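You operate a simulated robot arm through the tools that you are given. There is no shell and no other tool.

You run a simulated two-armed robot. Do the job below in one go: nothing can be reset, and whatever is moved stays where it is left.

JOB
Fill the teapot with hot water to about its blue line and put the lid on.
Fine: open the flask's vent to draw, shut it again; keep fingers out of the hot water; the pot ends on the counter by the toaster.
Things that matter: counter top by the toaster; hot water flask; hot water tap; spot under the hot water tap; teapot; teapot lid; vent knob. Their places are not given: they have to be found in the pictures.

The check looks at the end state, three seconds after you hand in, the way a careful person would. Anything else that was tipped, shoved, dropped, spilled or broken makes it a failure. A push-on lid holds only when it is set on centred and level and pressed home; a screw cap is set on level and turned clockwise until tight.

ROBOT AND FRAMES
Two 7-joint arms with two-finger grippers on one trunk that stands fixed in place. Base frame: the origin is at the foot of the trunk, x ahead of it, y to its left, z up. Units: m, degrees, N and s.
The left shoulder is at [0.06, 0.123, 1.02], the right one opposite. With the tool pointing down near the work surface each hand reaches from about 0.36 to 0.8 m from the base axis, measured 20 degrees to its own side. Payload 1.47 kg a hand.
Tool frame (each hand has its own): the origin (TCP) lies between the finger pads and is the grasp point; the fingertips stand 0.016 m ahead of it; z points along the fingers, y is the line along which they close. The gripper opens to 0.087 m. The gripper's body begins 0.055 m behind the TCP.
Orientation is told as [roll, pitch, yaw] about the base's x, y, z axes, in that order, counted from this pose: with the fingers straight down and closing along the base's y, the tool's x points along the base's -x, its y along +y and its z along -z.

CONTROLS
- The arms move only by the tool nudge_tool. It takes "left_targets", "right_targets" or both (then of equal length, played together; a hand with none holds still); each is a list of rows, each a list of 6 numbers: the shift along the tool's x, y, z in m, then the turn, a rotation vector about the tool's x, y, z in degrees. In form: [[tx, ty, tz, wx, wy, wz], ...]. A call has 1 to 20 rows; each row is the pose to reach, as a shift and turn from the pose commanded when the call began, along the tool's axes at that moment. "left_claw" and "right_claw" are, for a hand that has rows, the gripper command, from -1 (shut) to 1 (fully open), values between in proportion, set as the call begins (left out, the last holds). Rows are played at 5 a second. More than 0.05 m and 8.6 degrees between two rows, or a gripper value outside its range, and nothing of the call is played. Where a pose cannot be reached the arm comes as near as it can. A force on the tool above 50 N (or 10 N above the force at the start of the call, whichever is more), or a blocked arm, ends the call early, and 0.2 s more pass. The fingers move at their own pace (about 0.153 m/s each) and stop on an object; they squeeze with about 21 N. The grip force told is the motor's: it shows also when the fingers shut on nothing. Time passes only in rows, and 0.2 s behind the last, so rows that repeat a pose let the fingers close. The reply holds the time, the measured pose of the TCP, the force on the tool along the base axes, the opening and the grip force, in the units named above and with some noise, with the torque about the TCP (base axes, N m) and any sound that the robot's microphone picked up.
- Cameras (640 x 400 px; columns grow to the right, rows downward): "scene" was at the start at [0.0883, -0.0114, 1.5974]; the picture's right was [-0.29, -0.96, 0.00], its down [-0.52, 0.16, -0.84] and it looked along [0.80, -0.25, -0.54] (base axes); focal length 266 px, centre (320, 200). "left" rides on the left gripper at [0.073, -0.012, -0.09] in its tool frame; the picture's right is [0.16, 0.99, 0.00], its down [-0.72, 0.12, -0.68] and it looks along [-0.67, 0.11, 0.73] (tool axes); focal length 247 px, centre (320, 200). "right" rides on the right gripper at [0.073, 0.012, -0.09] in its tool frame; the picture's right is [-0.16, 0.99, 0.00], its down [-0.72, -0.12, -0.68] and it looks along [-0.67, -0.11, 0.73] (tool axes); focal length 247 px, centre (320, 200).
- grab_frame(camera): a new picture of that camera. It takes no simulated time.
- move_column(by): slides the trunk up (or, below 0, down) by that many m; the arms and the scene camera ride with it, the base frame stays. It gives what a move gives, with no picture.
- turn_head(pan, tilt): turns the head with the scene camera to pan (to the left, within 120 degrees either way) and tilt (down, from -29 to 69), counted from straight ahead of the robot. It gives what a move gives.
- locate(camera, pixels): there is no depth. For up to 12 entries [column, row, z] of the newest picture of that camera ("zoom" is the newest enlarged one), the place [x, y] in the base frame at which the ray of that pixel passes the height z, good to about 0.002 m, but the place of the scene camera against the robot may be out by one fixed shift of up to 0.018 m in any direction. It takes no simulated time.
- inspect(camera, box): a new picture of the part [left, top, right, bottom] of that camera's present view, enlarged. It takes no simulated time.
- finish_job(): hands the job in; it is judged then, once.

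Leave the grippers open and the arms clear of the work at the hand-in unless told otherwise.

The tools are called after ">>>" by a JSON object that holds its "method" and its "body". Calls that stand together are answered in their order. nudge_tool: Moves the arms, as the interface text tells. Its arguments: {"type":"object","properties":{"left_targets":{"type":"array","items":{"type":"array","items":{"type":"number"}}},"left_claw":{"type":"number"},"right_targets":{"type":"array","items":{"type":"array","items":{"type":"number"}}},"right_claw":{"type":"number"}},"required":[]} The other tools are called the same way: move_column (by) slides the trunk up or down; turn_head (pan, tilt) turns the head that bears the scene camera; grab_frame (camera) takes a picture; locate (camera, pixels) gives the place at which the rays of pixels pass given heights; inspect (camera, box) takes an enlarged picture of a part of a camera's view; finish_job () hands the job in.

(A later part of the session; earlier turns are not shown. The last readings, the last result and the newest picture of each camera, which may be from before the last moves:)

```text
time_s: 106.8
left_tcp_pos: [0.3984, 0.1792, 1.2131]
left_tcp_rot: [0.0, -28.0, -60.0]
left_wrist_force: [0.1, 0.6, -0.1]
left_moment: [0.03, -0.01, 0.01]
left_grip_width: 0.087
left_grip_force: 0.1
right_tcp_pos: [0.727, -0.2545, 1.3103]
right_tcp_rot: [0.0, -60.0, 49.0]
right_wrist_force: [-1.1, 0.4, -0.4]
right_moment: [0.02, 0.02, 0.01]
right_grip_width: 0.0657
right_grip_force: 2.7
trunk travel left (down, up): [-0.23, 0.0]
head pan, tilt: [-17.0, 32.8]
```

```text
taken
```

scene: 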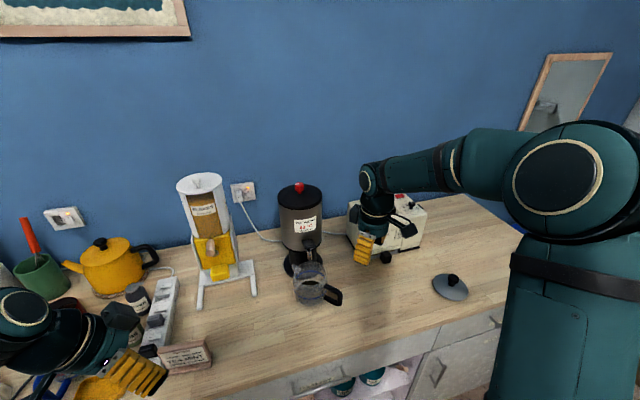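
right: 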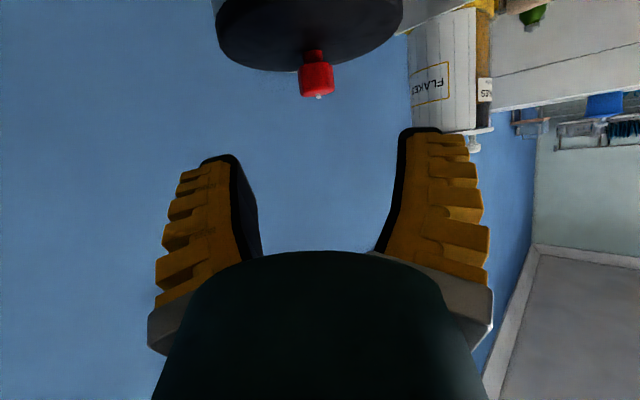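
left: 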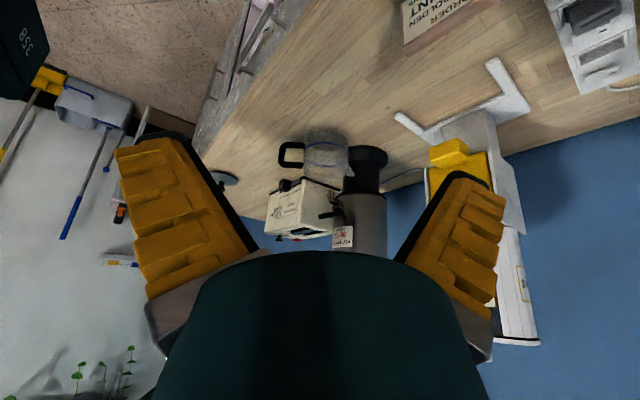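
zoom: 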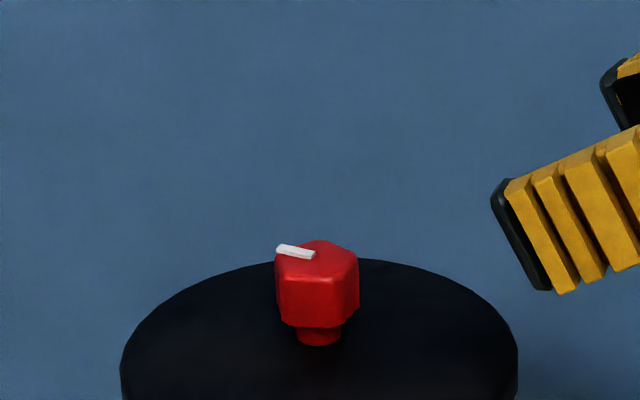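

The mark is about 41° short of closed. I'll swing the hand round to yaw -41° to re-grip for the last part.

>>> {"method": "nudge_tool", "body": {"right_targets": [[-0.005, 0.0135, 0.0019, 6.5, 0, 3.75], [-0.0099, 0.0271, 0.0038, 13, 0, 7.5], [-0.0149, 0.0406, 0.0058, 19.5, 0, 11.25], [-0.0198, 0.0541, 0.0077, 26, 0, 15], [-0.0248, 0.0677, 0.0096, 32.5, 0, 18.75], [-0.0297, 0.0812, 0.0115, 39, 0, 22.5], [-0.0332, 0.0832, 0.0257, 45.5, 0, 26.25], [-0.0367, 0.0852, 0.0398, 52, 0, 30], [-0.0402, 0.0872, 0.054, 58.5, 0, 33.75], [-0.0437, 0.0892, 0.0682, 65, 0, 37.5], [-0.0472, 0.0912, 0.0823, 71.5, 0, 41.25], [-0.0507, 0.0932, 0.0965, 77.9, 0, 45], [-0.0507, 0.0932, 0.0965, 77.9, 0, 45]]}}

>>> {"method": "grab_frame", "body": {"camera": "right"}}

```text
time_s: 109.6
left_tcp_pos: [0.3986, 0.1796, 1.2131]
left_tcp_rot: [0.0, -28.1, -60.0]
left_wrist_force: [-0.1, -0.3, 0.0]
left_moment: [-0.01, -0.02, -0.02]
left_grip_width: 0.0868
left_grip_force: 0.0
right_tcp_pos: [0.7338, -0.1128, 1.3055]
right_tcp_rot: [0.1, -60.1, -41.2]
right_wrist_force: [0.4, 1.3, -0.4]
right_moment: [0.01, 0.0, -0.01]
right_grip_width: 0.0653
right_grip_force: 2.8
trunk travel left (down, up): [-0.23, 0.0]
head pan, tilt: [-17.0, 32.8]
```

```text
taken
```

right: 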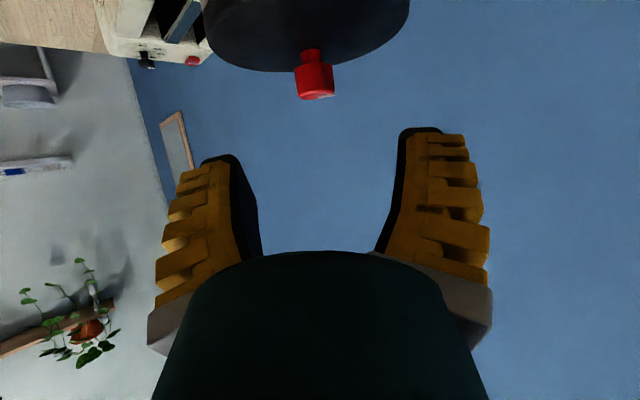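

The knob is at about column 314.5, so I'll approach with a -3.5 mm lateral shift.

>>> {"method": "nudge_tool", "body": {"right_targets": [[0.001, -0.0018, 0.035, 0, 0, 0], [0.0022, -0.0035, 0.065, 0, 0, 0], [0.0022, -0.0035, 0.09, 0, 0, 0], [0.0022, -0.0035, 0.105, 0, 0, 0], [0.0022, -0.0035, 0.114, 0, 0, 0], [0.0022, -0.0035, 0.114, 0, 0, 0]]}}

>>> {"method": "grab_frame", "body": {"camera": "right"}}

```text
time_s: 111.0
left_tcp_pos: [0.3988, 0.18, 1.2119]
left_tcp_rot: [-0.1, -28.0, -59.9]
left_wrist_force: [-0.9, -0.4, -0.4]
left_moment: [0.0, 0.01, -0.01]
left_grip_width: 0.087
left_grip_force: 0.0
right_tcp_pos: [0.8058, -0.1795, 1.2464]
right_tcp_rot: [0.1, -60.0, -41.0]
right_wrist_force: [-0.4, 0.2, 0.4]
right_moment: [-0.01, 0.04, 0.02]
right_grip_width: 0.0655
right_grip_force: 3.9
trunk travel left (down, up): [-0.23, 0.0]
head pan, tilt: [-17.0, 32.8]
```

```text
taken
```

right: 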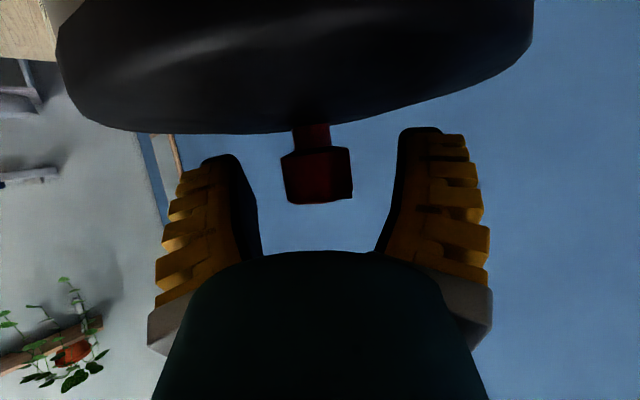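

I'll shift slightly by -1.5 mm, close, then turn counter-clockwise 24°.

>>> {"method": "nudge_tool", "body": {"right_targets": [[0, -0.0015, 0, 0, 0, 0], [0, -0.0015, 0, 0, 0, 0], [0, -0.0015, 0, 0, 0, 0], [0, -0.0015, 0, 0, 0, 0]], "right_claw": -1}}

>>> {"method": "nudge_tool", "body": {"right_targets": [[0, 0.0005, 0, -4.33, 0, -2.5], [0, 0.001, -0.0001, -8.66, 0, -5], [0.0001, 0.0015, -0.0002, -13, 0, -7.5], [0.0002, 0.002, -0.0003, -17.3, 0, -10], [0.0003, 0.0025, -0.0005, -20.8, 0, -12], [0.0003, 0.0025, -0.0005, -20.8, 0, -12]]}}

```text
time_s: 112.0
left_tcp_pos: [0.4003, 0.18, 1.2113]
left_tcp_rot: [-0.1, -28.1, -60.0]
left_wrist_force: [0.5, 0.5, -0.1]
left_moment: [0.0, -0.01, 0.02]
left_grip_width: 0.0871
left_grip_force: 0.0
right_tcp_pos: [0.8053, -0.1783, 1.245]
right_tcp_rot: [0.0, -59.9, -40.9]
right_wrist_force: [10.1, 3.0, 0.4]
right_moment: [0.09, -0.06, -0.05]
right_grip_width: 0.0251
right_grip_force: 29.6
trunk travel left (down, up): [-0.23, 0.0]
head pan, tilt: [-17.0, 32.8]
```

```text
time_s: 113.4
left_tcp_pos: [0.4016, 0.1802, 1.2115]
left_tcp_rot: [-0.1, -28.0, -60.0]
left_wrist_force: [0.2, -0.2, -1.3]
left_moment: [0.02, -0.03, 0.0]
left_grip_width: 0.0868
left_grip_force: 0.0
right_tcp_pos: [0.8064, -0.1764, 1.2465]
right_tcp_rot: [0.0, -60.1, -16.9]
right_wrist_force: [16.8, 2.7, 8.3]
right_moment: [-0.05, -0.43, -0.05]
right_grip_width: 0.0245
right_grip_force: 30.4
trunk travel left (down, up): [-0.23, 0.0]
head pan, tilt: [-17.0, 32.8]
```

I'll relieve the forward pull a little and continue to 0°.

>>> {"method": "nudge_tool", "body": {"right_targets": [[-0.001, 0, 0.0005, 0, 0, 0], [-0.002, 0, 0.0015, -2.6, 0, -1.5], [-0.002, 0.0005, 0.0015, -6.06, 0, -3.5], [-0.002, 0.001, 0.0015, -9.5, 0, -5.5], [-0.002, 0.0015, 0.0015, -13, 0, -7.5], [-0.002, 0.002, 0.0015, -14.7, 0, -8.5], [-0.002, 0.002, 0.0015, -14.7, 0, -8.5]]}}

>>> {"method": "inspect", "body": {"camera": "right", "box": [240, 100, 400, 215]}}

```text
time_s: 115.0
left_tcp_pos: [0.4006, 0.1814, 1.212]
left_tcp_rot: [-0.1, -27.9, -60.1]
left_wrist_force: [0.0, 0.2, 0.3]
left_moment: [0.04, 0.0, 0.0]
left_grip_width: 0.0871
left_grip_force: 0.0
right_tcp_pos: [0.8072, -0.1744, 1.2458]
right_tcp_rot: [-0.2, -59.8, 0.3]
right_wrist_force: [4.2, 10.4, -4.3]
right_moment: [0.17, -0.18, -0.04]
right_grip_width: 0.0256
right_grip_force: 30.0
trunk travel left (down, up): [-0.23, 0.0]
head pan, tilt: [-17.0, 32.8]
```

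```text
3.48 times, centred on (320, 158) of right
```

zoom: 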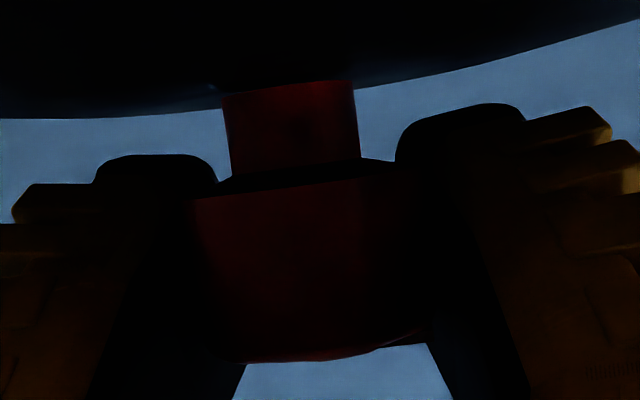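

Torque is still about zero at 0°, so I'll turn 6° more to make sure it reaches its stop.

>>> {"method": "nudge_tool", "body": {"right_targets": [[0, 0.001, 0, -2.6, 0, -1.5], [0, 0.0015, 0, -5.2, 0, -3], [0, 0.0015, 0, -5.2, 0, -3]]}}

```text
time_s: 115.8
left_tcp_pos: [0.4008, 0.1799, 1.2109]
left_tcp_rot: [-0.1, -28.0, -60.0]
left_wrist_force: [0.1, 0.4, 0.1]
left_moment: [0.01, 0.03, 0.0]
left_grip_width: 0.0868
left_grip_force: 0.1
right_tcp_pos: [0.8082, -0.1739, 1.2453]
right_tcp_rot: [-0.1, -59.9, 6.2]
right_wrist_force: [4.8, 7.3, -5.3]
right_moment: [0.2, -0.7, -0.11]
right_grip_width: 0.0243
right_grip_force: 30.4
trunk travel left (down, up): [-0.23, 0.0]
head pan, tilt: [-17.0, 32.8]
```

I'll release, back off and check the mark.

>>> {"method": "nudge_tool", "body": {"right_targets": [[0, 0, 0, 0, 0, 0], [0, 0, 0, 0, 0, 0], [0, 0, 0, 0, 0, 0]], "right_claw": 0.4}}

>>> {"method": "nudge_tool", "body": {"right_targets": [[0, 0, -0.03, 0, 0, 0], [0, 0, -0.06, 0, 0, 0], [0, 0, -0.1, 0, 0, 0], [0, 0, -0.14, 0, 0, 0], [0, 0, -0.17, 0, 0, 0]]}}

>>> {"method": "inspect", "body": {"camera": "right", "box": [280, 10, 350, 90]}}

>>> {"method": "inspect", "body": {"camera": "scene", "box": [270, 155, 330, 200]}}

```text
time_s: 116.6
left_tcp_pos: [0.3996, 0.1801, 1.2125]
left_tcp_rot: [0.0, -28.0, -59.9]
left_wrist_force: [0.5, 0.3, -1.0]
left_moment: [0.03, 0.02, 0.02]
left_grip_width: 0.0867
left_grip_force: 0.1
right_tcp_pos: [0.8059, -0.1746, 1.2476]
right_tcp_rot: [0.0, -60.0, 6.1]
right_wrist_force: [0.4, -0.1, -0.3]
right_moment: [0.0, 0.03, -0.01]
right_grip_width: 0.0655
right_grip_force: 3.3
trunk travel left (down, up): [-0.23, 0.0]
head pan, tilt: [-17.0, 32.8]
```

```text
time_s: 117.8
left_tcp_pos: [0.3978, 0.1807, 1.2121]
left_tcp_rot: [0.0, -28.0, -60.0]
left_wrist_force: [-0.9, 0.3, -1.0]
left_moment: [0.02, -0.01, 0.0]
left_grip_width: 0.087
left_grip_force: 0.0
right_tcp_pos: [0.6585, -0.1905, 1.3337]
right_tcp_rot: [0.1, -60.1, 6.2]
right_wrist_force: [-0.1, 0.4, 1.0]
right_moment: [0.02, 0.01, -0.01]
right_grip_width: 0.0656
right_grip_force: 3.1
trunk travel left (down, up): [-0.23, 0.0]
head pan, tilt: [-17.0, 32.8]
```

```text
5.00 times, centred on (315, 50) of right
```

zoom: 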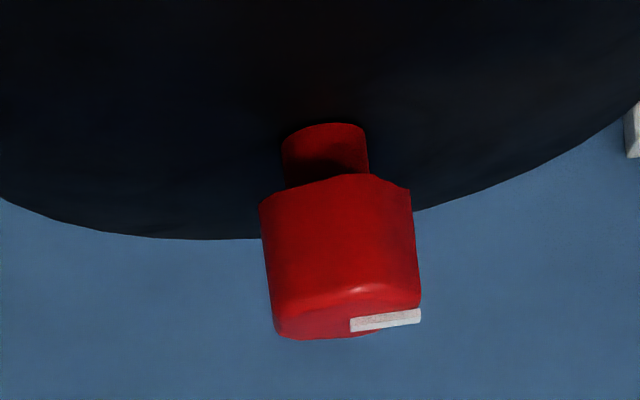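

```text
8.89 times, centred on (300, 178) of scene
```

zoom: 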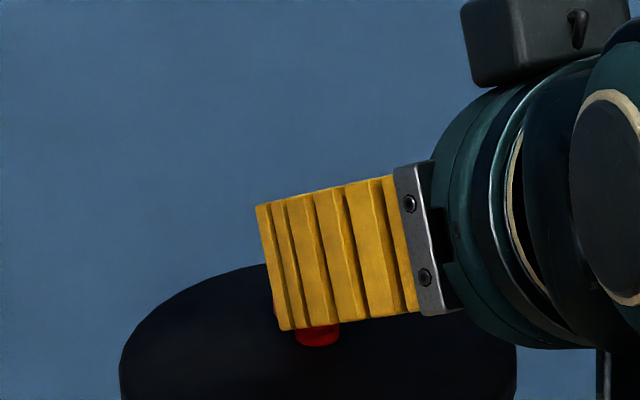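

The mark looks closed. I'll move the hand back and level it, clear of the flask, then check the knob in the scene view.

>>> {"method": "nudge_tool", "body": {"right_targets": [[0.0123, -0.0056, -0.0139, 0, 7.5, 0], [0.0247, -0.0113, -0.0278, 0, 15, 0], [0.037, -0.0169, -0.0416, 0, 22.5, 0], [0.0494, -0.0225, -0.0555, 0, 30, 0], [0.0617, -0.0281, -0.0694, 0, 37.5, 0], [0.074, -0.0338, -0.0833, 0, 45, 0], [0.0864, -0.0394, -0.0971, 0, 52.5, 0], [0.0987, -0.045, -0.111, 0, 60, 0], [0.0987, -0.045, -0.111, 0, 60, 0]]}}

>>> {"method": "inspect", "body": {"camera": "scene", "box": [270, 155, 330, 200]}}

>>> {"method": "inspect", "body": {"camera": "scene", "box": [270, 170, 360, 310]}}

>>> {"method": "inspect", "body": {"camera": "left", "box": [270, 120, 400, 225]}}

```text
time_s: 119.8
left_tcp_pos: [0.398, 0.1804, 1.2117]
left_tcp_rot: [0.0, -28.0, -60.0]
left_wrist_force: [0.7, 0.5, -0.1]
left_moment: [0.01, -0.04, -0.01]
left_grip_width: 0.087
left_grip_force: 0.1
right_tcp_pos: [0.5183, -0.2517, 1.3019]
right_tcp_rot: [0.0, 0.0, 5.9]
right_wrist_force: [0.3, 0.0, -0.6]
right_moment: [-0.02, 0.0, -0.01]
right_grip_width: 0.0653
right_grip_force: 3.4
trunk travel left (down, up): [-0.23, 0.0]
head pan, tilt: [-17.0, 32.8]
```

```text
8.89 times, centred on (300, 178) of scene
```

zoom: 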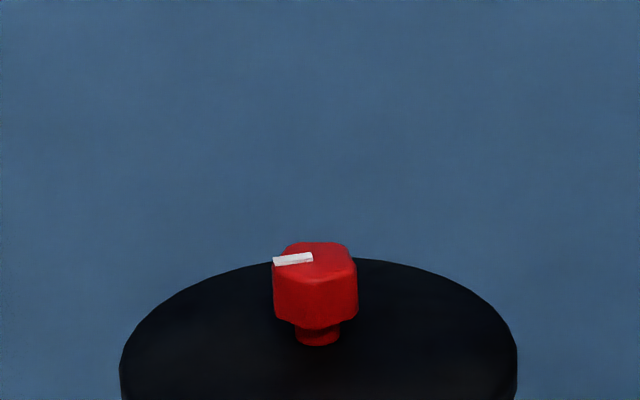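

```text
2.86 times, centred on (315, 240) of scene
```

zoom: 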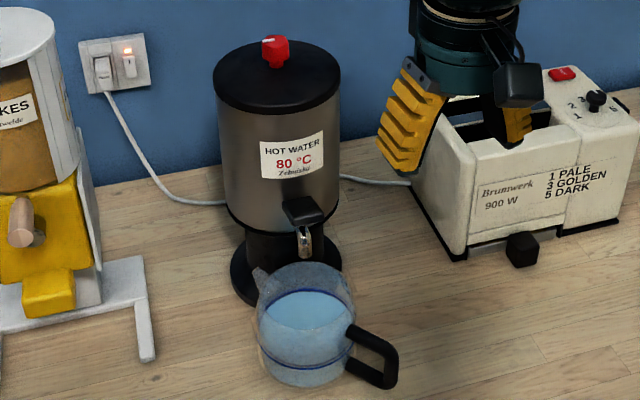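

```text
3.81 times, centred on (335, 172) of left
```

zoom: 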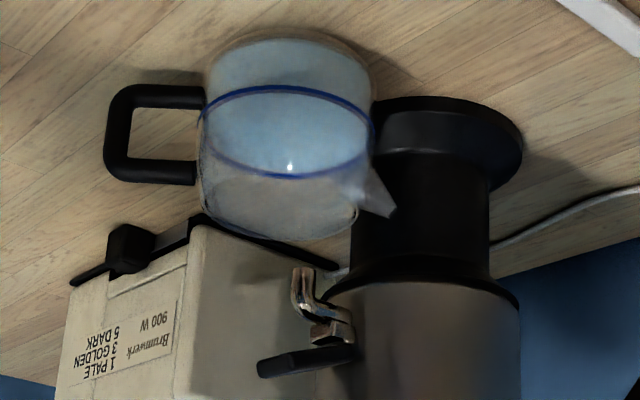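

The mark exactly matches its starting, closed orientation. The tap isn't dripping and the water is at the line. Now I'll find the pot handle in the right camera.

>>> {"method": "grab_frame", "body": {"camera": "right"}}

>>> {"method": "inspect", "body": {"camera": "right", "box": [270, 80, 400, 215]}}

```text
taken
```

right: 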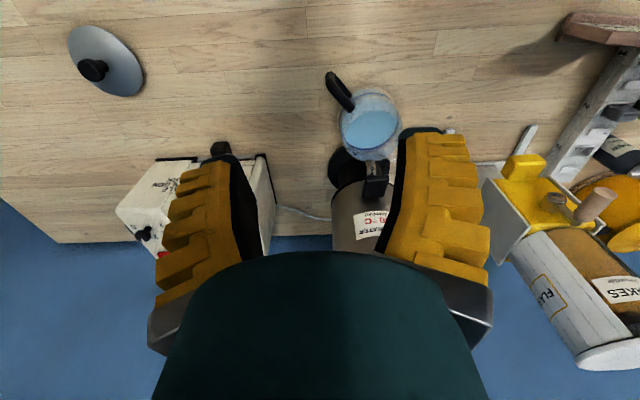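

```text
2.96 times, centred on (335, 148) of right
```

zoom: 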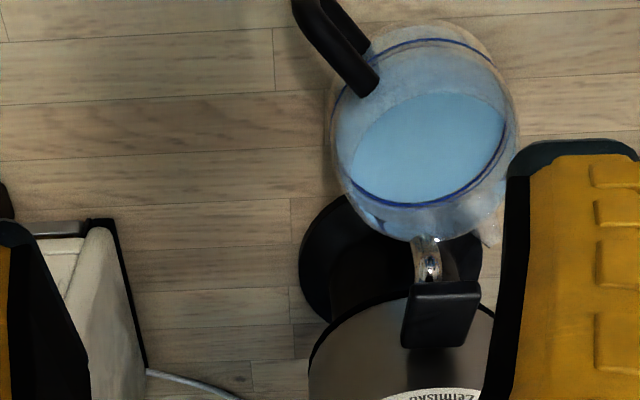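

I'll move above the handle with yaw 40° at z≈1.11.

>>> {"method": "nudge_tool", "body": {"right_targets": [[-0.0132, 0.0016, 0.038, 0, 0, -6.8], [-0.0265, 0.0033, 0.076, 0, 0, -13.6], [-0.0397, 0.0049, 0.114, 0, 0, -20.5], [-0.053, 0.0066, 0.152, 0, 0, -27.3], [-0.0662, 0.0082, 0.19, 0, 0, -34.1], [-0.0662, 0.0082, 0.19, 0, 0, -34.1]], "right_claw": 1}}

>>> {"method": "grab_frame", "body": {"camera": "right"}}

>>> {"method": "inspect", "body": {"camera": "left", "box": [270, 120, 400, 225]}}

```text
time_s: 121.2
left_tcp_pos: [0.3978, 0.1803, 1.2123]
left_tcp_rot: [0.0, -27.9, -60.0]
left_wrist_force: [0.0, -0.3, 0.8]
left_moment: [0.01, -0.03, 0.02]
left_grip_width: 0.0869
left_grip_force: 0.0
right_tcp_pos: [0.5819, -0.2364, 1.1113]
right_tcp_rot: [-0.1, 0.0, 40.2]
right_wrist_force: [0.3, 0.2, 0.2]
right_moment: [-0.01, 0.0, -0.01]
right_grip_width: 0.087
right_grip_force: 0.0
trunk travel left (down, up): [-0.23, 0.0]
head pan, tilt: [-17.0, 32.8]
```

```text
taken
```

right: 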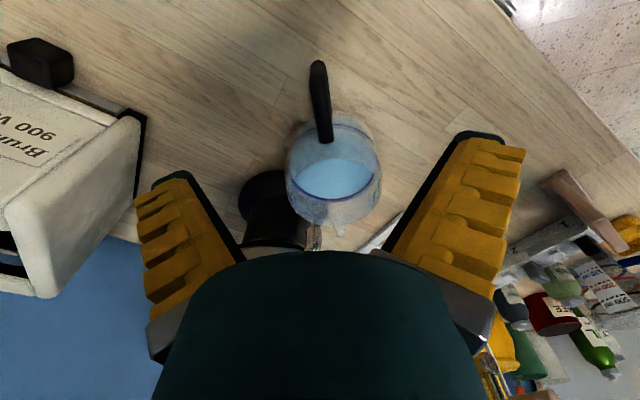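

```text
3.81 times, centred on (335, 172) of left
```

zoom: 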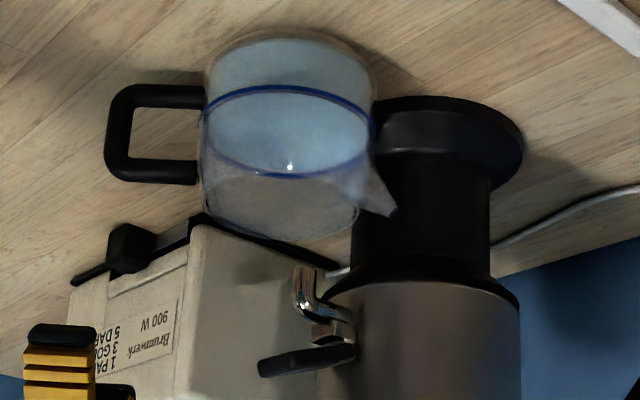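

The handle is aligned under the grasp axis at about column 320. I'll descend to z≈0.977, slightly nearer the pot, with the fingers open.

>>> {"method": "nudge_tool", "body": {"right_targets": [[-0.003, 0, 0.035, 0, 0, 0], [-0.006, 0, 0.07, 0, 0, 0], [-0.006, 0, 0.1, 0, 0, 0], [-0.006, 0, 0.122, 0, 0, 0], [-0.006, 0, 0.134, 0, 0, 0], [-0.006, 0, 0.134, 0, 0, 0]]}}

>>> {"method": "grab_frame", "body": {"camera": "right"}}

>>> {"method": "inspect", "body": {"camera": "left", "box": [270, 120, 400, 225]}}

```text
time_s: 122.6
left_tcp_pos: [0.3989, 0.1797, 1.2115]
left_tcp_rot: [0.0, -28.0, -59.9]
left_wrist_force: [0.0, -0.3, -0.5]
left_moment: [0.01, -0.01, 0.01]
left_grip_width: 0.0872
left_grip_force: 0.0
right_tcp_pos: [0.588, -0.2299, 0.9785]
right_tcp_rot: [-0.1, -0.2, 40.1]
right_wrist_force: [0.5, -0.2, 0.6]
right_moment: [0.03, 0.0, 0.02]
right_grip_width: 0.0868
right_grip_force: 0.0
trunk travel left (down, up): [-0.23, 0.0]
head pan, tilt: [-17.0, 32.8]
```

```text
taken
```

right: 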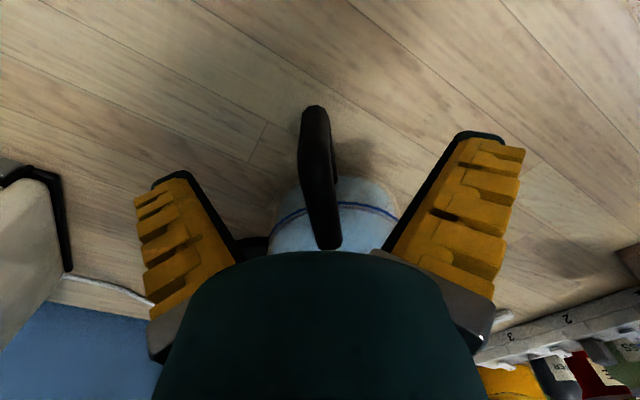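

```text
3.81 times, centred on (335, 172) of left
```

zoom: 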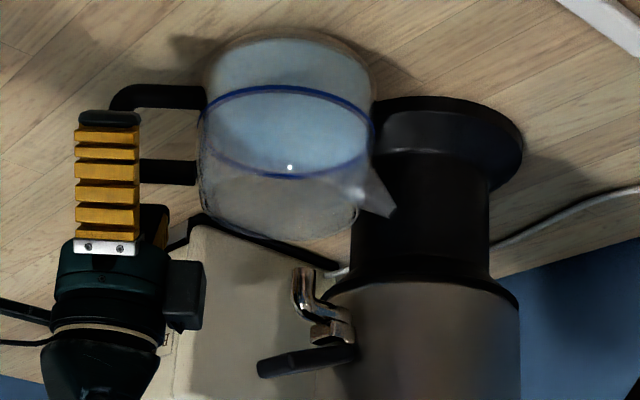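

The handle is centred. The upper bar sits mid-finger, as in the earlier stable grip, so I'll close now.

>>> {"method": "nudge_tool", "body": {"right_targets": [[0, 0, 0, 0, 0, 0], [0, 0, 0, 0, 0, 0], [0, 0, 0, 0, 0, 0], [0, 0, 0, 0, 0, 0], [0, 0, 0, 0, 0, 0]], "right_claw": -1}}

>>> {"method": "inspect", "body": {"camera": "left", "box": [270, 120, 400, 225]}}

```text
time_s: 123.8
left_tcp_pos: [0.3988, 0.1796, 1.2117]
left_tcp_rot: [0.1, -28.0, -60.0]
left_wrist_force: [1.2, 0.3, 0.3]
left_moment: [0.03, 0.01, -0.01]
left_grip_width: 0.0869
left_grip_force: 0.2
right_tcp_pos: [0.5871, -0.2312, 0.98]
right_tcp_rot: [-0.1, -0.1, 40.1]
right_wrist_force: [-1.5, 0.2, 5.3]
right_moment: [-0.01, -0.02, 0.0]
right_grip_width: 0.0117
right_grip_force: 21.2
trunk travel left (down, up): [-0.23, 0.0]
head pan, tilt: [-17.0, 32.8]
```

```text
3.81 times, centred on (335, 172) of left
```

zoom: 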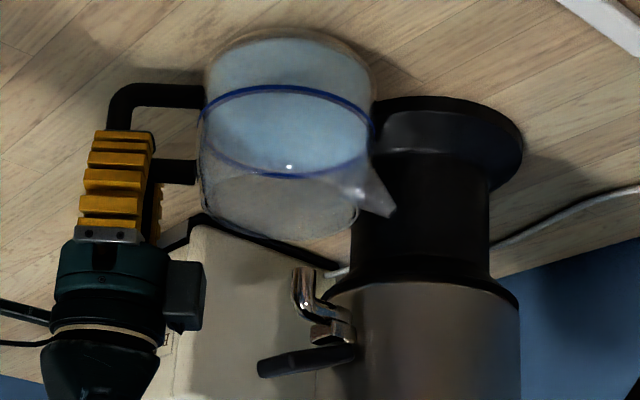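

It's gripped, pressing down 5 N on the pot. I'll raise 2 mm to become neutral before sliding.

>>> {"method": "nudge_tool", "body": {"right_targets": [[0, 0, -0.001, 0, 0, 0], [0, 0, -0.002, 0, 0, 0], [0, 0, -0.002, 0, 0, 0]]}}

```text
time_s: 124.6
left_tcp_pos: [0.4, 0.1804, 1.2122]
left_tcp_rot: [0.0, -28.0, -60.1]
left_wrist_force: [-1.0, -0.2, -0.2]
left_moment: [0.0, 0.02, -0.01]
left_grip_width: 0.0868
left_grip_force: 0.1
right_tcp_pos: [0.5877, -0.2315, 0.9792]
right_tcp_rot: [0.0, 0.0, 40.1]
right_wrist_force: [-0.9, -0.2, -1.0]
right_moment: [-0.04, 0.03, 0.02]
right_grip_width: 0.0082
right_grip_force: 20.7
trunk travel left (down, up): [-0.23, 0.0]
head pan, tilt: [-17.0, 32.8]
```

It's neutral now. I'll slide the pot back along the handle direction, 30 mm slowly, clear of the flask's disc.

>>> {"method": "nudge_tool", "body": {"right_targets": [[0.004, 0, 0, 0, 0, 0], [0.009, 0, 0, 0, 0, 0], [0.014, 0, 0, 0, 0, 0], [0.019, 0, 0, 0, 0, 0], [0.024, 0, 0, 0, 0, 0], [0.028, 0, 0, 0, 0, 0], [0.03, 0, 0, 0, 0, 0], [0.03, 0, 0, 0, 0, 0]]}}

>>> {"method": "inspect", "body": {"camera": "left", "box": [270, 120, 400, 225]}}

>>> {"method": "inspect", "body": {"camera": "scene", "box": [270, 220, 370, 310]}}

```text
time_s: 126.4
left_tcp_pos: [0.3993, 0.1813, 1.2122]
left_tcp_rot: [0.0, -28.0, -60.0]
left_wrist_force: [0.7, -0.2, -0.1]
left_moment: [0.01, 0.01, -0.01]
left_grip_width: 0.0871
left_grip_force: 0.1
right_tcp_pos: [0.5655, -0.251, 0.9799]
right_tcp_rot: [0.0, 0.0, 40.1]
right_wrist_force: [1.1, 0.8, -1.7]
right_moment: [0.16, -0.24, -0.01]
right_grip_width: 0.0084
right_grip_force: 20.7
trunk travel left (down, up): [-0.23, 0.0]
head pan, tilt: [-17.0, 32.8]
```

```text
3.81 times, centred on (335, 172) of left
```

zoom: 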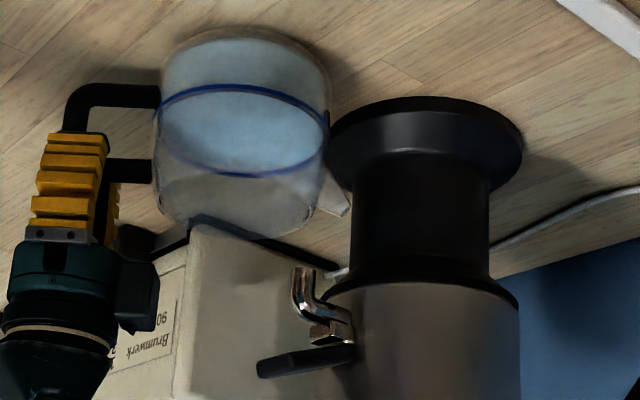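

```text
4.44 times, centred on (320, 265) of scene
```

zoom: 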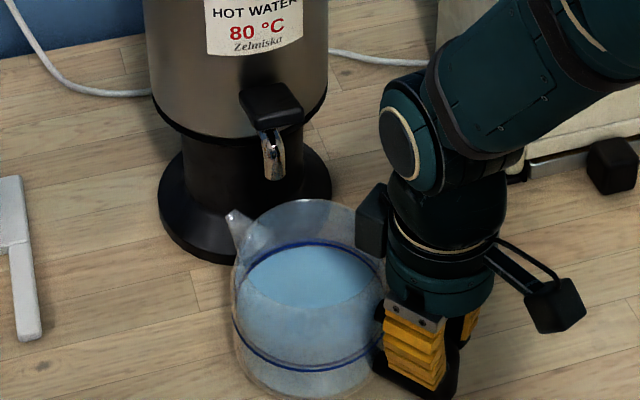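

The pot slides level with tiny forces. I'll continue towards the toaster side in two stages, turning slowly back to yaw 20°. This is the first half.

>>> {"method": "nudge_tool", "body": {"right_targets": [[0.005, -0.004, 0, 0, 0, 0.5], [0.014, -0.011, 0, 0, 0, 1.5], [0.023, -0.018, 0, 0, 0, 2.6], [0.032, -0.025, 0, 0, 0, 3.7], [0.041, -0.032, 0, 0, 0, 4.8], [0.05, -0.039, 0, 0, 0, 5.9], [0.059, -0.046, 0, 0, 0, 7], [0.068, -0.053, 0, 0, 0, 8.1], [0.077, -0.06, 0, 0, 0, 9.2], [0.083, -0.0645, 0, 0, 0, 10], [0.0856, -0.0665, 0, 0, 0, 10], [0.0856, -0.0665, 0, 0, 0, 10]]}}

>>> {"method": "grab_frame", "body": {"camera": "scene"}}

>>> {"method": "inspect", "body": {"camera": "scene", "box": [290, 220, 410, 320]}}

>>> {"method": "inspect", "body": {"camera": "left", "box": [230, 120, 380, 250]}}

```text
time_s: 129.0
left_tcp_pos: [0.3988, 0.1797, 1.213]
left_tcp_rot: [0.0, -28.0, -59.9]
left_wrist_force: [0.3, -0.8, -0.5]
left_moment: [0.02, 0.0, -0.01]
left_grip_width: 0.0869
left_grip_force: 0.0
right_tcp_pos: [0.5437, -0.3574, 0.9802]
right_tcp_rot: [0.0, -0.1, 30.1]
right_wrist_force: [1.1, 0.7, -0.1]
right_moment: [0.1, -0.18, 0.13]
right_grip_width: 0.0087
right_grip_force: 21.1
trunk travel left (down, up): [-0.23, 0.0]
head pan, tilt: [-17.0, 32.8]
```

```text
taken
```

scene: 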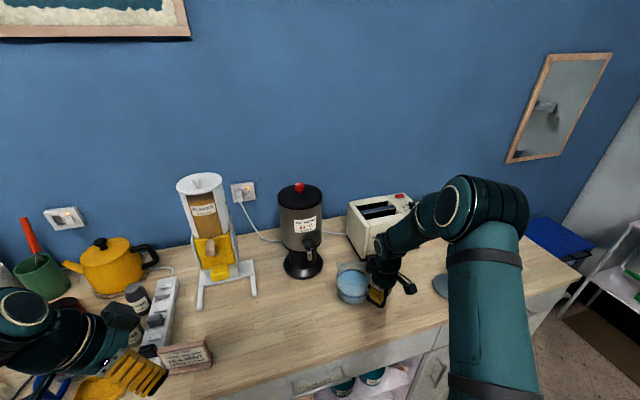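

```text
4.00 times, centred on (350, 270) of scene
```

zoom: 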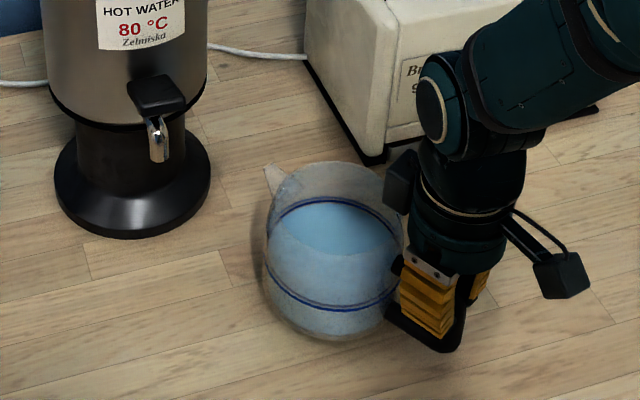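

```text
3.08 times, centred on (305, 185) of left
```

zoom: 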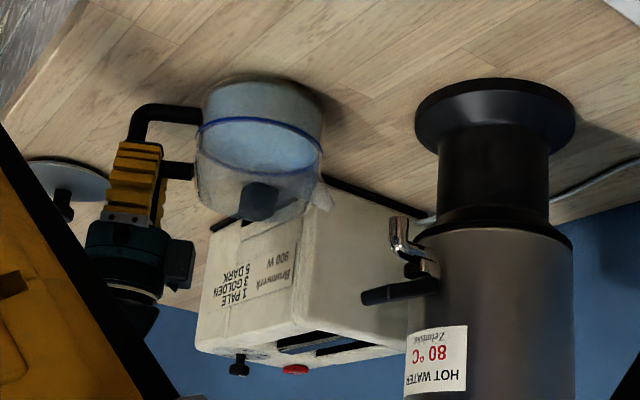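

It's level and clear of everything. Now the second half, to pot centre at about (0.61,-0.43) in front of the toaster.

>>> {"method": "nudge_tool", "body": {"right_targets": [[0.004, -0.004, 0, 0, 0, 0.5], [0.011, -0.012, 0, 0, 0, 1.5], [0.018, -0.02, 0, 0, 0, 2.5], [0.026, -0.028, 0, 0, 0, 3.5], [0.034, -0.037, 0, 0, 0, 4.6], [0.042, -0.046, 0, 0, 0, 5.8], [0.05, -0.054, 0, 0, 0, 6.9], [0.058, -0.063, 0, 0, 0, 8], [0.066, -0.072, 0, 0, 0, 9], [0.071, -0.077, 0, 0, 0, 9.7], [0.0733, -0.0796, 0, 0, 0, 10], [0.0733, -0.0796, 0, 0, 0, 10]]}}

>>> {"method": "inspect", "body": {"camera": "scene", "box": [310, 220, 440, 320]}}

>>> {"method": "inspect", "body": {"camera": "left", "box": [210, 130, 360, 250]}}

```text
time_s: 131.6
left_tcp_pos: [0.4003, 0.1793, 1.2108]
left_tcp_rot: [0.0, -28.0, -60.1]
left_wrist_force: [1.3, -0.3, -0.4]
left_moment: [0.0, -0.01, -0.01]
left_grip_width: 0.0868
left_grip_force: 0.1
right_tcp_pos: [0.5206, -0.4626, 0.9812]
right_tcp_rot: [-0.1, -0.1, 20.1]
right_wrist_force: [-0.3, 1.4, -0.5]
right_moment: [-0.19, 0.29, 0.12]
right_grip_width: 0.0088
right_grip_force: 21.8
trunk travel left (down, up): [-0.23, 0.0]
head pan, tilt: [-17.0, 32.8]
```

```text
4.00 times, centred on (375, 270) of scene
```

zoom: 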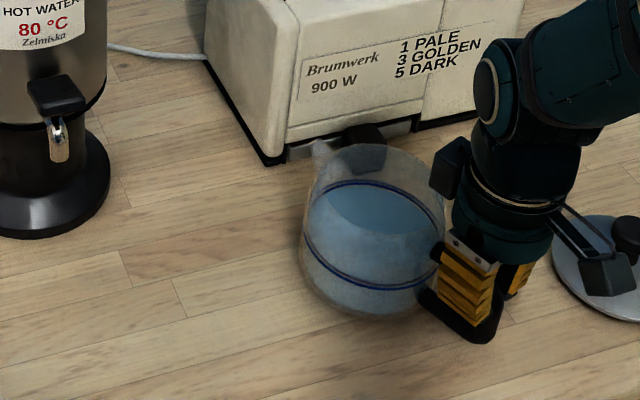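

```text
3.33 times, centred on (285, 190) of left
```

zoom: 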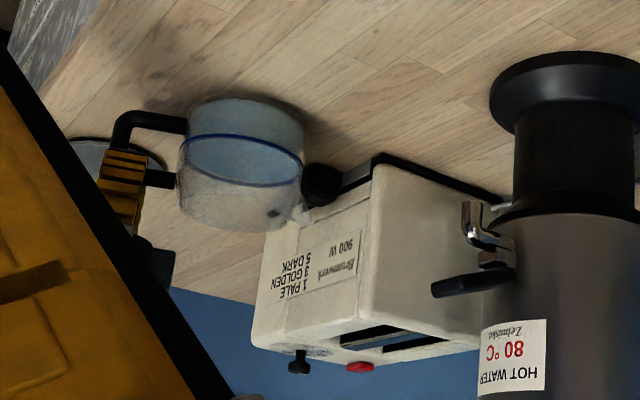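

The pot stands level in front of the toaster. I'll release the handle and rise straight up.

>>> {"method": "nudge_tool", "body": {"right_targets": [[0, 0, 0, 0, 0, 0], [0, 0, 0, 0, 0, 0], [0, 0, 0, 0, 0, 0]], "right_claw": 0.4}}

>>> {"method": "nudge_tool", "body": {"right_targets": [[0, 0, -0.02, 0, 0, 0], [0, 0, -0.05, 0, 0, 0], [0, 0, -0.09, 0, 0, 0], [0, 0, -0.13, 0, 0, 0], [0, 0, -0.17, 0, 0, 0], [0, 0, -0.2, 0, 0, 0]]}}

>>> {"method": "grab_frame", "body": {"camera": "right"}}

>>> {"method": "grab_frame", "body": {"camera": "scene"}}

>>> {"method": "inspect", "body": {"camera": "left", "box": [210, 130, 360, 250]}}

```text
time_s: 132.4
left_tcp_pos: [0.3987, 0.179, 1.2125]
left_tcp_rot: [0.1, -28.0, -59.9]
left_wrist_force: [-0.5, 1.8, -0.5]
left_moment: [0.02, -0.01, 0.01]
left_grip_width: 0.0872
left_grip_force: 0.1
right_tcp_pos: [0.5205, -0.4626, 0.9807]
right_tcp_rot: [0.0, 0.0, 20.1]
right_wrist_force: [0.5, -0.8, 0.8]
right_moment: [-0.03, -0.03, 0.0]
right_grip_width: 0.0655
right_grip_force: 3.4
trunk travel left (down, up): [-0.23, 0.0]
head pan, tilt: [-17.0, 32.8]
```

```text
time_s: 133.8
left_tcp_pos: [0.3993, 0.1798, 1.2125]
left_tcp_rot: [0.0, -28.0, -60.0]
left_wrist_force: [-0.4, 1.0, -0.7]
left_moment: [-0.03, -0.01, 0.01]
left_grip_width: 0.0872
left_grip_force: 0.1
right_tcp_pos: [0.5183, -0.4597, 1.1834]
right_tcp_rot: [0.0, -0.1, 20.1]
right_wrist_force: [0.2, -0.1, -1.4]
right_moment: [0.01, -0.03, -0.01]
right_grip_width: 0.0655
right_grip_force: 3.2
trunk travel left (down, up): [-0.23, 0.0]
head pan, tilt: [-17.0, 32.8]
```

```text
taken
```

right: 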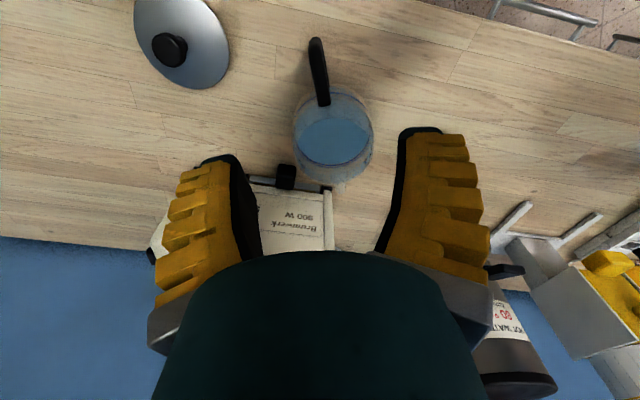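

```text
taken
```

scene: 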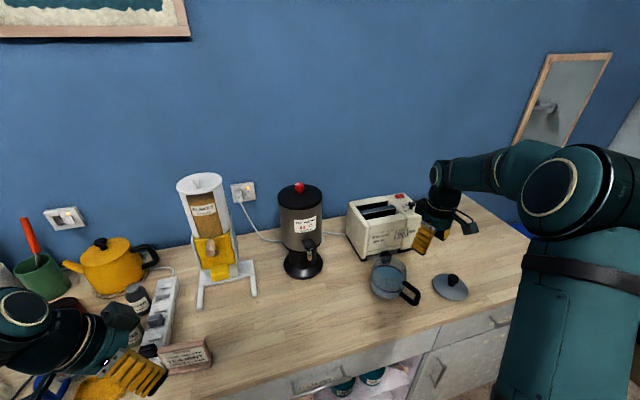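

```text
3.33 times, centred on (285, 190) of left
```

zoom: 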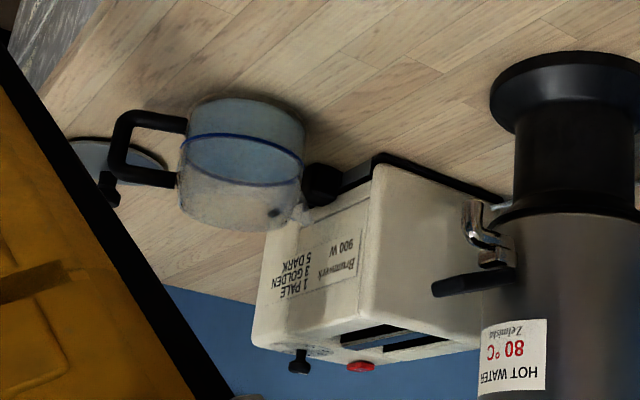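

The pot is released, level, with the water at the line. Now the lid: I'll move the right hand to view it between the fingers.

>>> {"method": "nudge_tool", "body": {"right_targets": [[0.032, -0.0207, -0.0014, 0, 0, 4], [0.064, -0.0414, -0.0028, 0, 0, 8], [0.096, -0.0622, -0.0042, 0, 0, 12], [0.128, -0.0829, -0.0056, 0, 0, 16], [0.1601, -0.1036, -0.007, 0, 0, 20], [0.1601, -0.1036, -0.007, 0, 0, 20]]}}

>>> {"method": "grab_frame", "body": {"camera": "right"}}

>>> {"method": "inspect", "body": {"camera": "right", "box": [270, 90, 370, 190]}}

>>> {"method": "inspect", "body": {"camera": "scene", "box": [420, 260, 480, 310]}}

```text
time_s: 135.2
left_tcp_pos: [0.3988, 0.1801, 1.2127]
left_tcp_rot: [0.0, -28.0, -60.0]
left_wrist_force: [0.5, 0.0, -0.4]
left_moment: [-0.02, -0.01, 0.03]
left_grip_width: 0.0871
left_grip_force: 0.1
right_tcp_pos: [0.4032, -0.614, 1.1909]
right_tcp_rot: [0.1, 0.1, 0.0]
right_wrist_force: [0.3, 0.5, 0.5]
right_moment: [0.0, -0.02, 0.01]
right_grip_width: 0.0654
right_grip_force: 3.2
trunk travel left (down, up): [-0.23, 0.0]
head pan, tilt: [-17.0, 32.8]
```

```text
taken
```

right: 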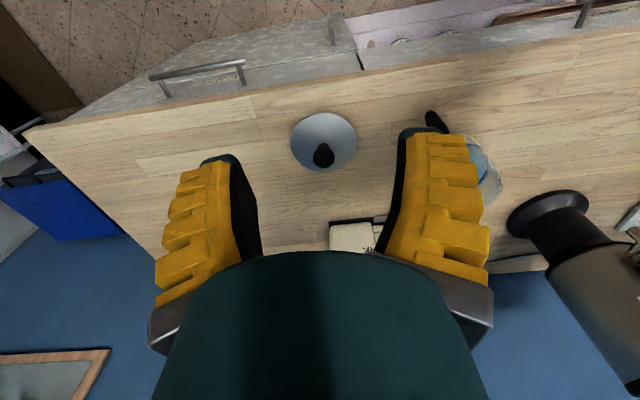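

```text
4.00 times, centred on (320, 140) of right
```

zoom: 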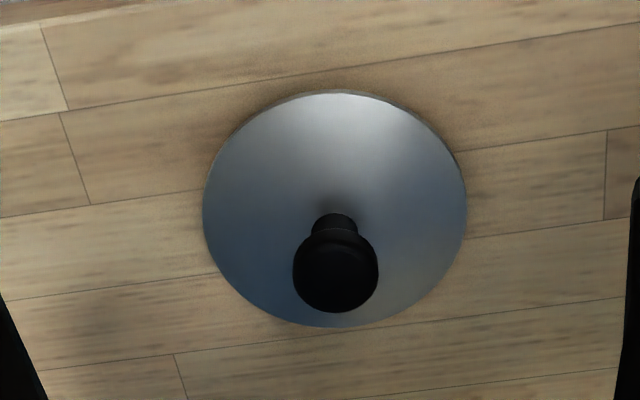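

```text
8.00 times, centred on (450, 285) of scene
```

zoom: 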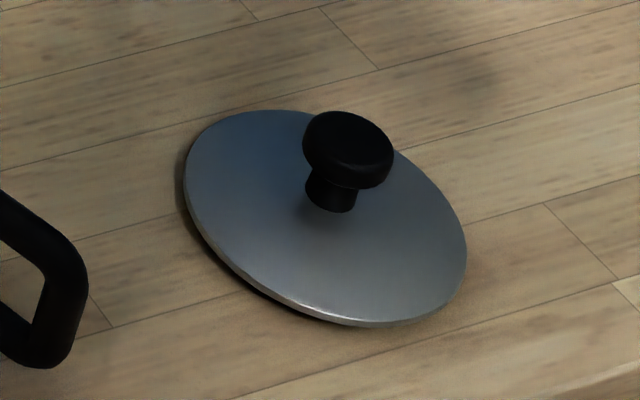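

Next I'll locate the lid plate edges and knob at trial heights in this view.

>>> {"method": "locate", "body": {"camera": "right", "pixels": [[290.8, 142, 0.91], [356.8, 142, 0.91], [324, 113, 0.91], [324, 172, 0.91], [323.8, 142.5, 0.91], [323.3, 143.8, 0.915], [324, 157.5, 0.94], [324, 157.5, 0.95], [313.5, 156, 0.945], [334.5, 156, 0.945]]}}

>>> {"method": "locate", "body": {"camera": "scene", "pixels": [[453.5, 280, 0.91], [453.5, 280, 0.94], [453.5, 280, 0.95], [449, 289, 0.91], [427, 281, 0.91], [474, 296, 0.91]]}}

```text
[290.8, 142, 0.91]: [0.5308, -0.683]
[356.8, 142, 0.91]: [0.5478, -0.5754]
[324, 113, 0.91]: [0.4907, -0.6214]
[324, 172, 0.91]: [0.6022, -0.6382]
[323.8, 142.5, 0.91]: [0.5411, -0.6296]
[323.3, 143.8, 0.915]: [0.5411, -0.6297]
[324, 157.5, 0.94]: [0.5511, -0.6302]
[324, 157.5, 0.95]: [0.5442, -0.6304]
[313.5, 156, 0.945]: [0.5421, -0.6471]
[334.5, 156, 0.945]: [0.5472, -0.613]
```

```text
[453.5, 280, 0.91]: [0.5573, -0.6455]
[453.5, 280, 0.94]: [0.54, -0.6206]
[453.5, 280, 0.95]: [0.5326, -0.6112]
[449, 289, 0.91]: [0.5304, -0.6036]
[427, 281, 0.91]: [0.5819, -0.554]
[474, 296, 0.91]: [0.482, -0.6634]
```

The lid's axis is at about (0.546,-0.630), the plate near z 0.91, and the knob cap 34 mm wide near z 0.947. I'll move above it.

>>> {"method": "nudge_tool", "body": {"right_targets": [[-0.0287, -0.0032, 0.028, 0, 0, 0], [-0.0573, -0.0063, 0.056, 0, 0, 0], [-0.086, -0.0095, 0.084, 0, 0, 0], [-0.1146, -0.0126, 0.112, 0, 0, 0], [-0.1433, -0.0158, 0.14, 0, 0, 0], [-0.1433, -0.0158, 0.14, 0, 0, 0]]}}

>>> {"method": "grab_frame", "body": {"camera": "right"}}

```text
time_s: 136.6
left_tcp_pos: [0.3974, 0.1807, 1.213]
left_tcp_rot: [-0.1, -28.1, -60.0]
left_wrist_force: [0.1, 0.2, -0.2]
left_moment: [0.02, 0.0, -0.02]
left_grip_width: 0.0872
left_grip_force: 0.0
right_tcp_pos: [0.5502, -0.6285, 1.0478]
right_tcp_rot: [0.0, -0.2, 0.1]
right_wrist_force: [0.1, 0.0, 0.0]
right_moment: [-0.04, -0.03, 0.0]
right_grip_width: 0.0656
right_grip_force: 3.1
trunk travel left (down, up): [-0.23, 0.0]
head pan, tilt: [-17.0, 32.8]
```

```text
taken
```

right: 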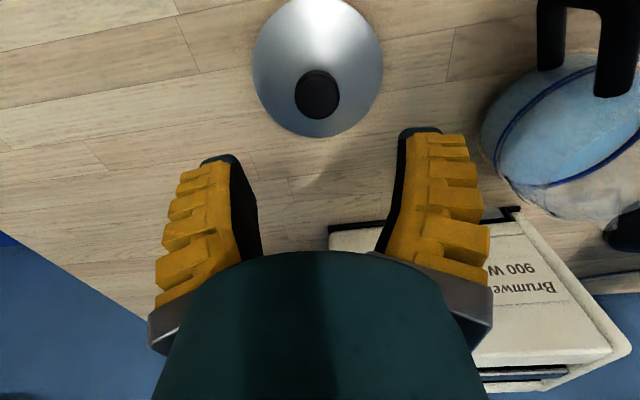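

The cap is about 4.5 mm nearer the robot and 1.5 mm right of the grasp axis. I'll correct for that and descend to z≈0.945.

>>> {"method": "nudge_tool", "body": {"right_targets": [[0.0045, -0.0015, 0.03, 0, 0, 0], [0.0045, -0.0015, 0.06, 0, 0, 0], [0.0045, -0.0015, 0.085, 0, 0, 0], [0.0045, -0.0015, 0.1025, 0, 0, 0], [0.0045, -0.0015, 0.1025, 0, 0, 0]]}}

>>> {"method": "grab_frame", "body": {"camera": "right"}}

>>> {"method": "inspect", "body": {"camera": "scene", "box": [410, 240, 490, 310]}}

```text
time_s: 137.8
left_tcp_pos: [0.3988, 0.1793, 1.2108]
left_tcp_rot: [0.0, -28.0, -60.0]
left_wrist_force: [-0.4, 0.5, 0.4]
left_moment: [-0.03, -0.01, 0.03]
left_grip_width: 0.0872
left_grip_force: 0.2
right_tcp_pos: [0.5451, -0.6295, 0.9452]
right_tcp_rot: [0.0, -0.1, 0.1]
right_wrist_force: [-0.1, 0.1, -0.1]
right_moment: [-0.01, 0.02, 0.01]
right_grip_width: 0.0652
right_grip_force: 3.6
trunk travel left (down, up): [-0.23, 0.0]
head pan, tilt: [-17.0, 32.8]
```

```text
taken
```

right: 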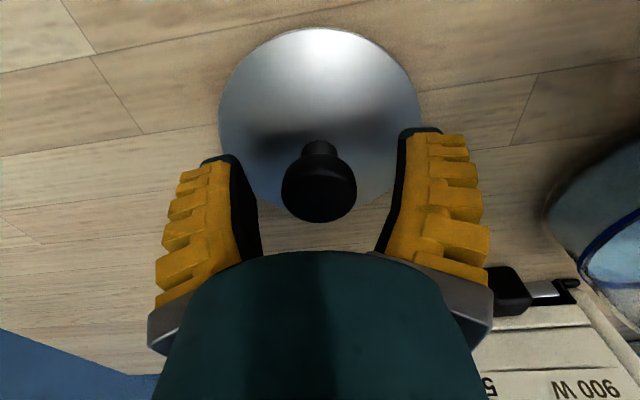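

```text
5.71 times, centred on (450, 275) of scene
```

zoom: 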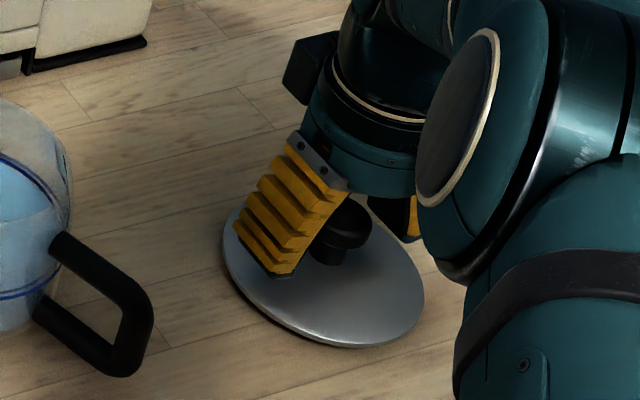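

The cap is centred at (319,188), right on the grasp point. I'll close on it.

>>> {"method": "nudge_tool", "body": {"right_targets": [[0, 0, 0, 0, 0, 0], [0, 0, 0, 0, 0, 0], [0, 0, 0, 0, 0, 0], [0, 0, 0, 0, 0, 0]], "right_claw": -1}}

>>> {"method": "nudge_tool", "body": {"right_targets": [[0, 0, -0.01, 0, 0, 0], [0, 0, -0.03, 0, 0, 0], [0, 0, -0.06, 0, 0, 0], [0, 0, -0.09, 0, 0, 0], [0, 0, -0.12, 0, 0, 0], [0, 0, -0.15, 0, 0, 0], [0, 0, -0.15, 0, 0, 0]]}}

>>> {"method": "grab_frame", "body": {"camera": "right"}}

>>> {"method": "grab_frame", "body": {"camera": "scene"}}

```text
time_s: 138.8
left_tcp_pos: [0.3992, 0.1801, 1.2114]
left_tcp_rot: [0.0, -28.0, -60.0]
left_wrist_force: [1.0, 0.8, 0.5]
left_moment: [0.0, 0.04, 0.01]
left_grip_width: 0.0871
left_grip_force: 0.1
right_tcp_pos: [0.5454, -0.6316, 0.9439]
right_tcp_rot: [0.0, 0.0, 0.1]
right_wrist_force: [-0.5, 0.7, -0.4]
right_moment: [-0.02, -0.03, 0.06]
right_grip_width: 0.022
right_grip_force: 21.2
trunk travel left (down, up): [-0.23, 0.0]
head pan, tilt: [-17.0, 32.8]
```

```text
time_s: 140.4
left_tcp_pos: [0.4003, 0.1798, 1.2125]
left_tcp_rot: [0.0, -28.0, -60.0]
left_wrist_force: [0.4, 0.4, -0.2]
left_moment: [-0.02, 0.03, -0.03]
left_grip_width: 0.0871
left_grip_force: 0.0
right_tcp_pos: [0.5448, -0.632, 1.0924]
right_tcp_rot: [-0.1, 0.0, 0.1]
right_wrist_force: [0.9, 0.4, -1.2]
right_moment: [-0.01, 0.01, 0.0]
right_grip_width: 0.0207
right_grip_force: 20.9
trunk travel left (down, up): [-0.23, 0.0]
head pan, tilt: [-17.0, 32.8]
```

```text
taken
```

right: 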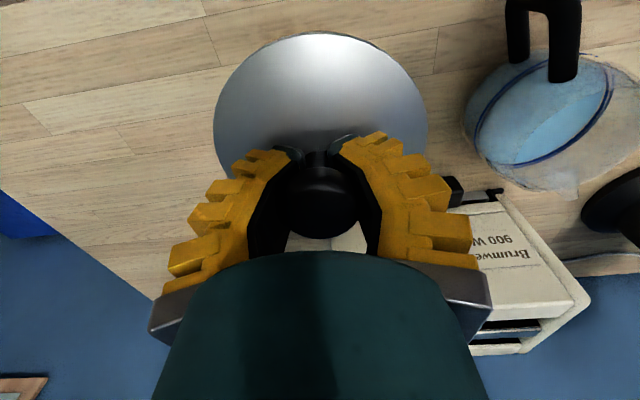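

```text
taken
```

scene: 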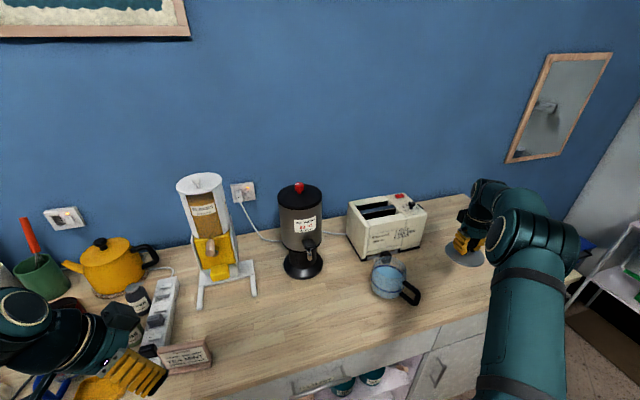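

The lid is lifted and weighs about 0.12 kg. I'll check that it hangs level.

>>> {"method": "inspect", "body": {"camera": "scene", "box": [430, 200, 510, 280]}}

>>> {"method": "inspect", "body": {"camera": "right", "box": [200, 20, 440, 250]}}

>>> {"method": "grab_frame", "body": {"camera": "left"}}

```text
5.00 times, centred on (470, 240) of scene
```

zoom: 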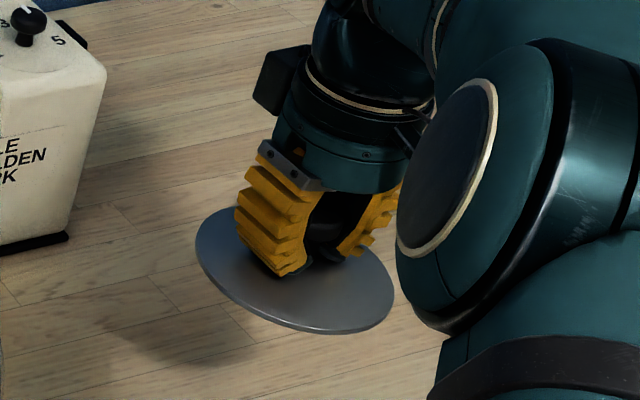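

```text
1.74 times, centred on (320, 135) of right
```

zoom: 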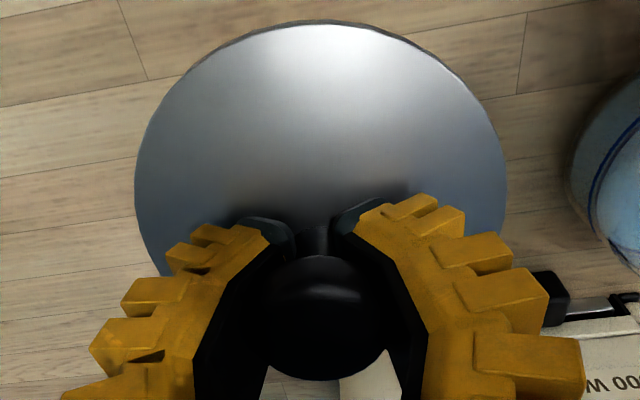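

```text
taken
```

left: 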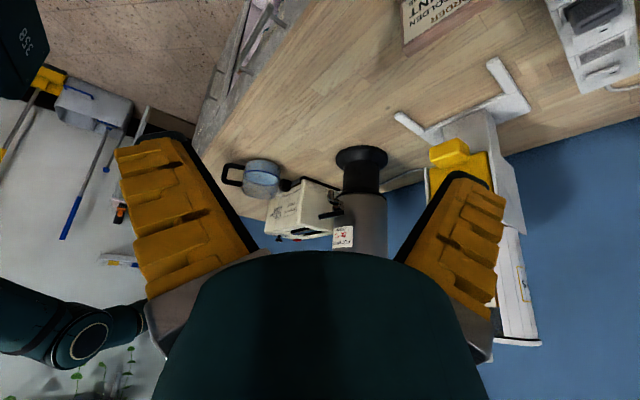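

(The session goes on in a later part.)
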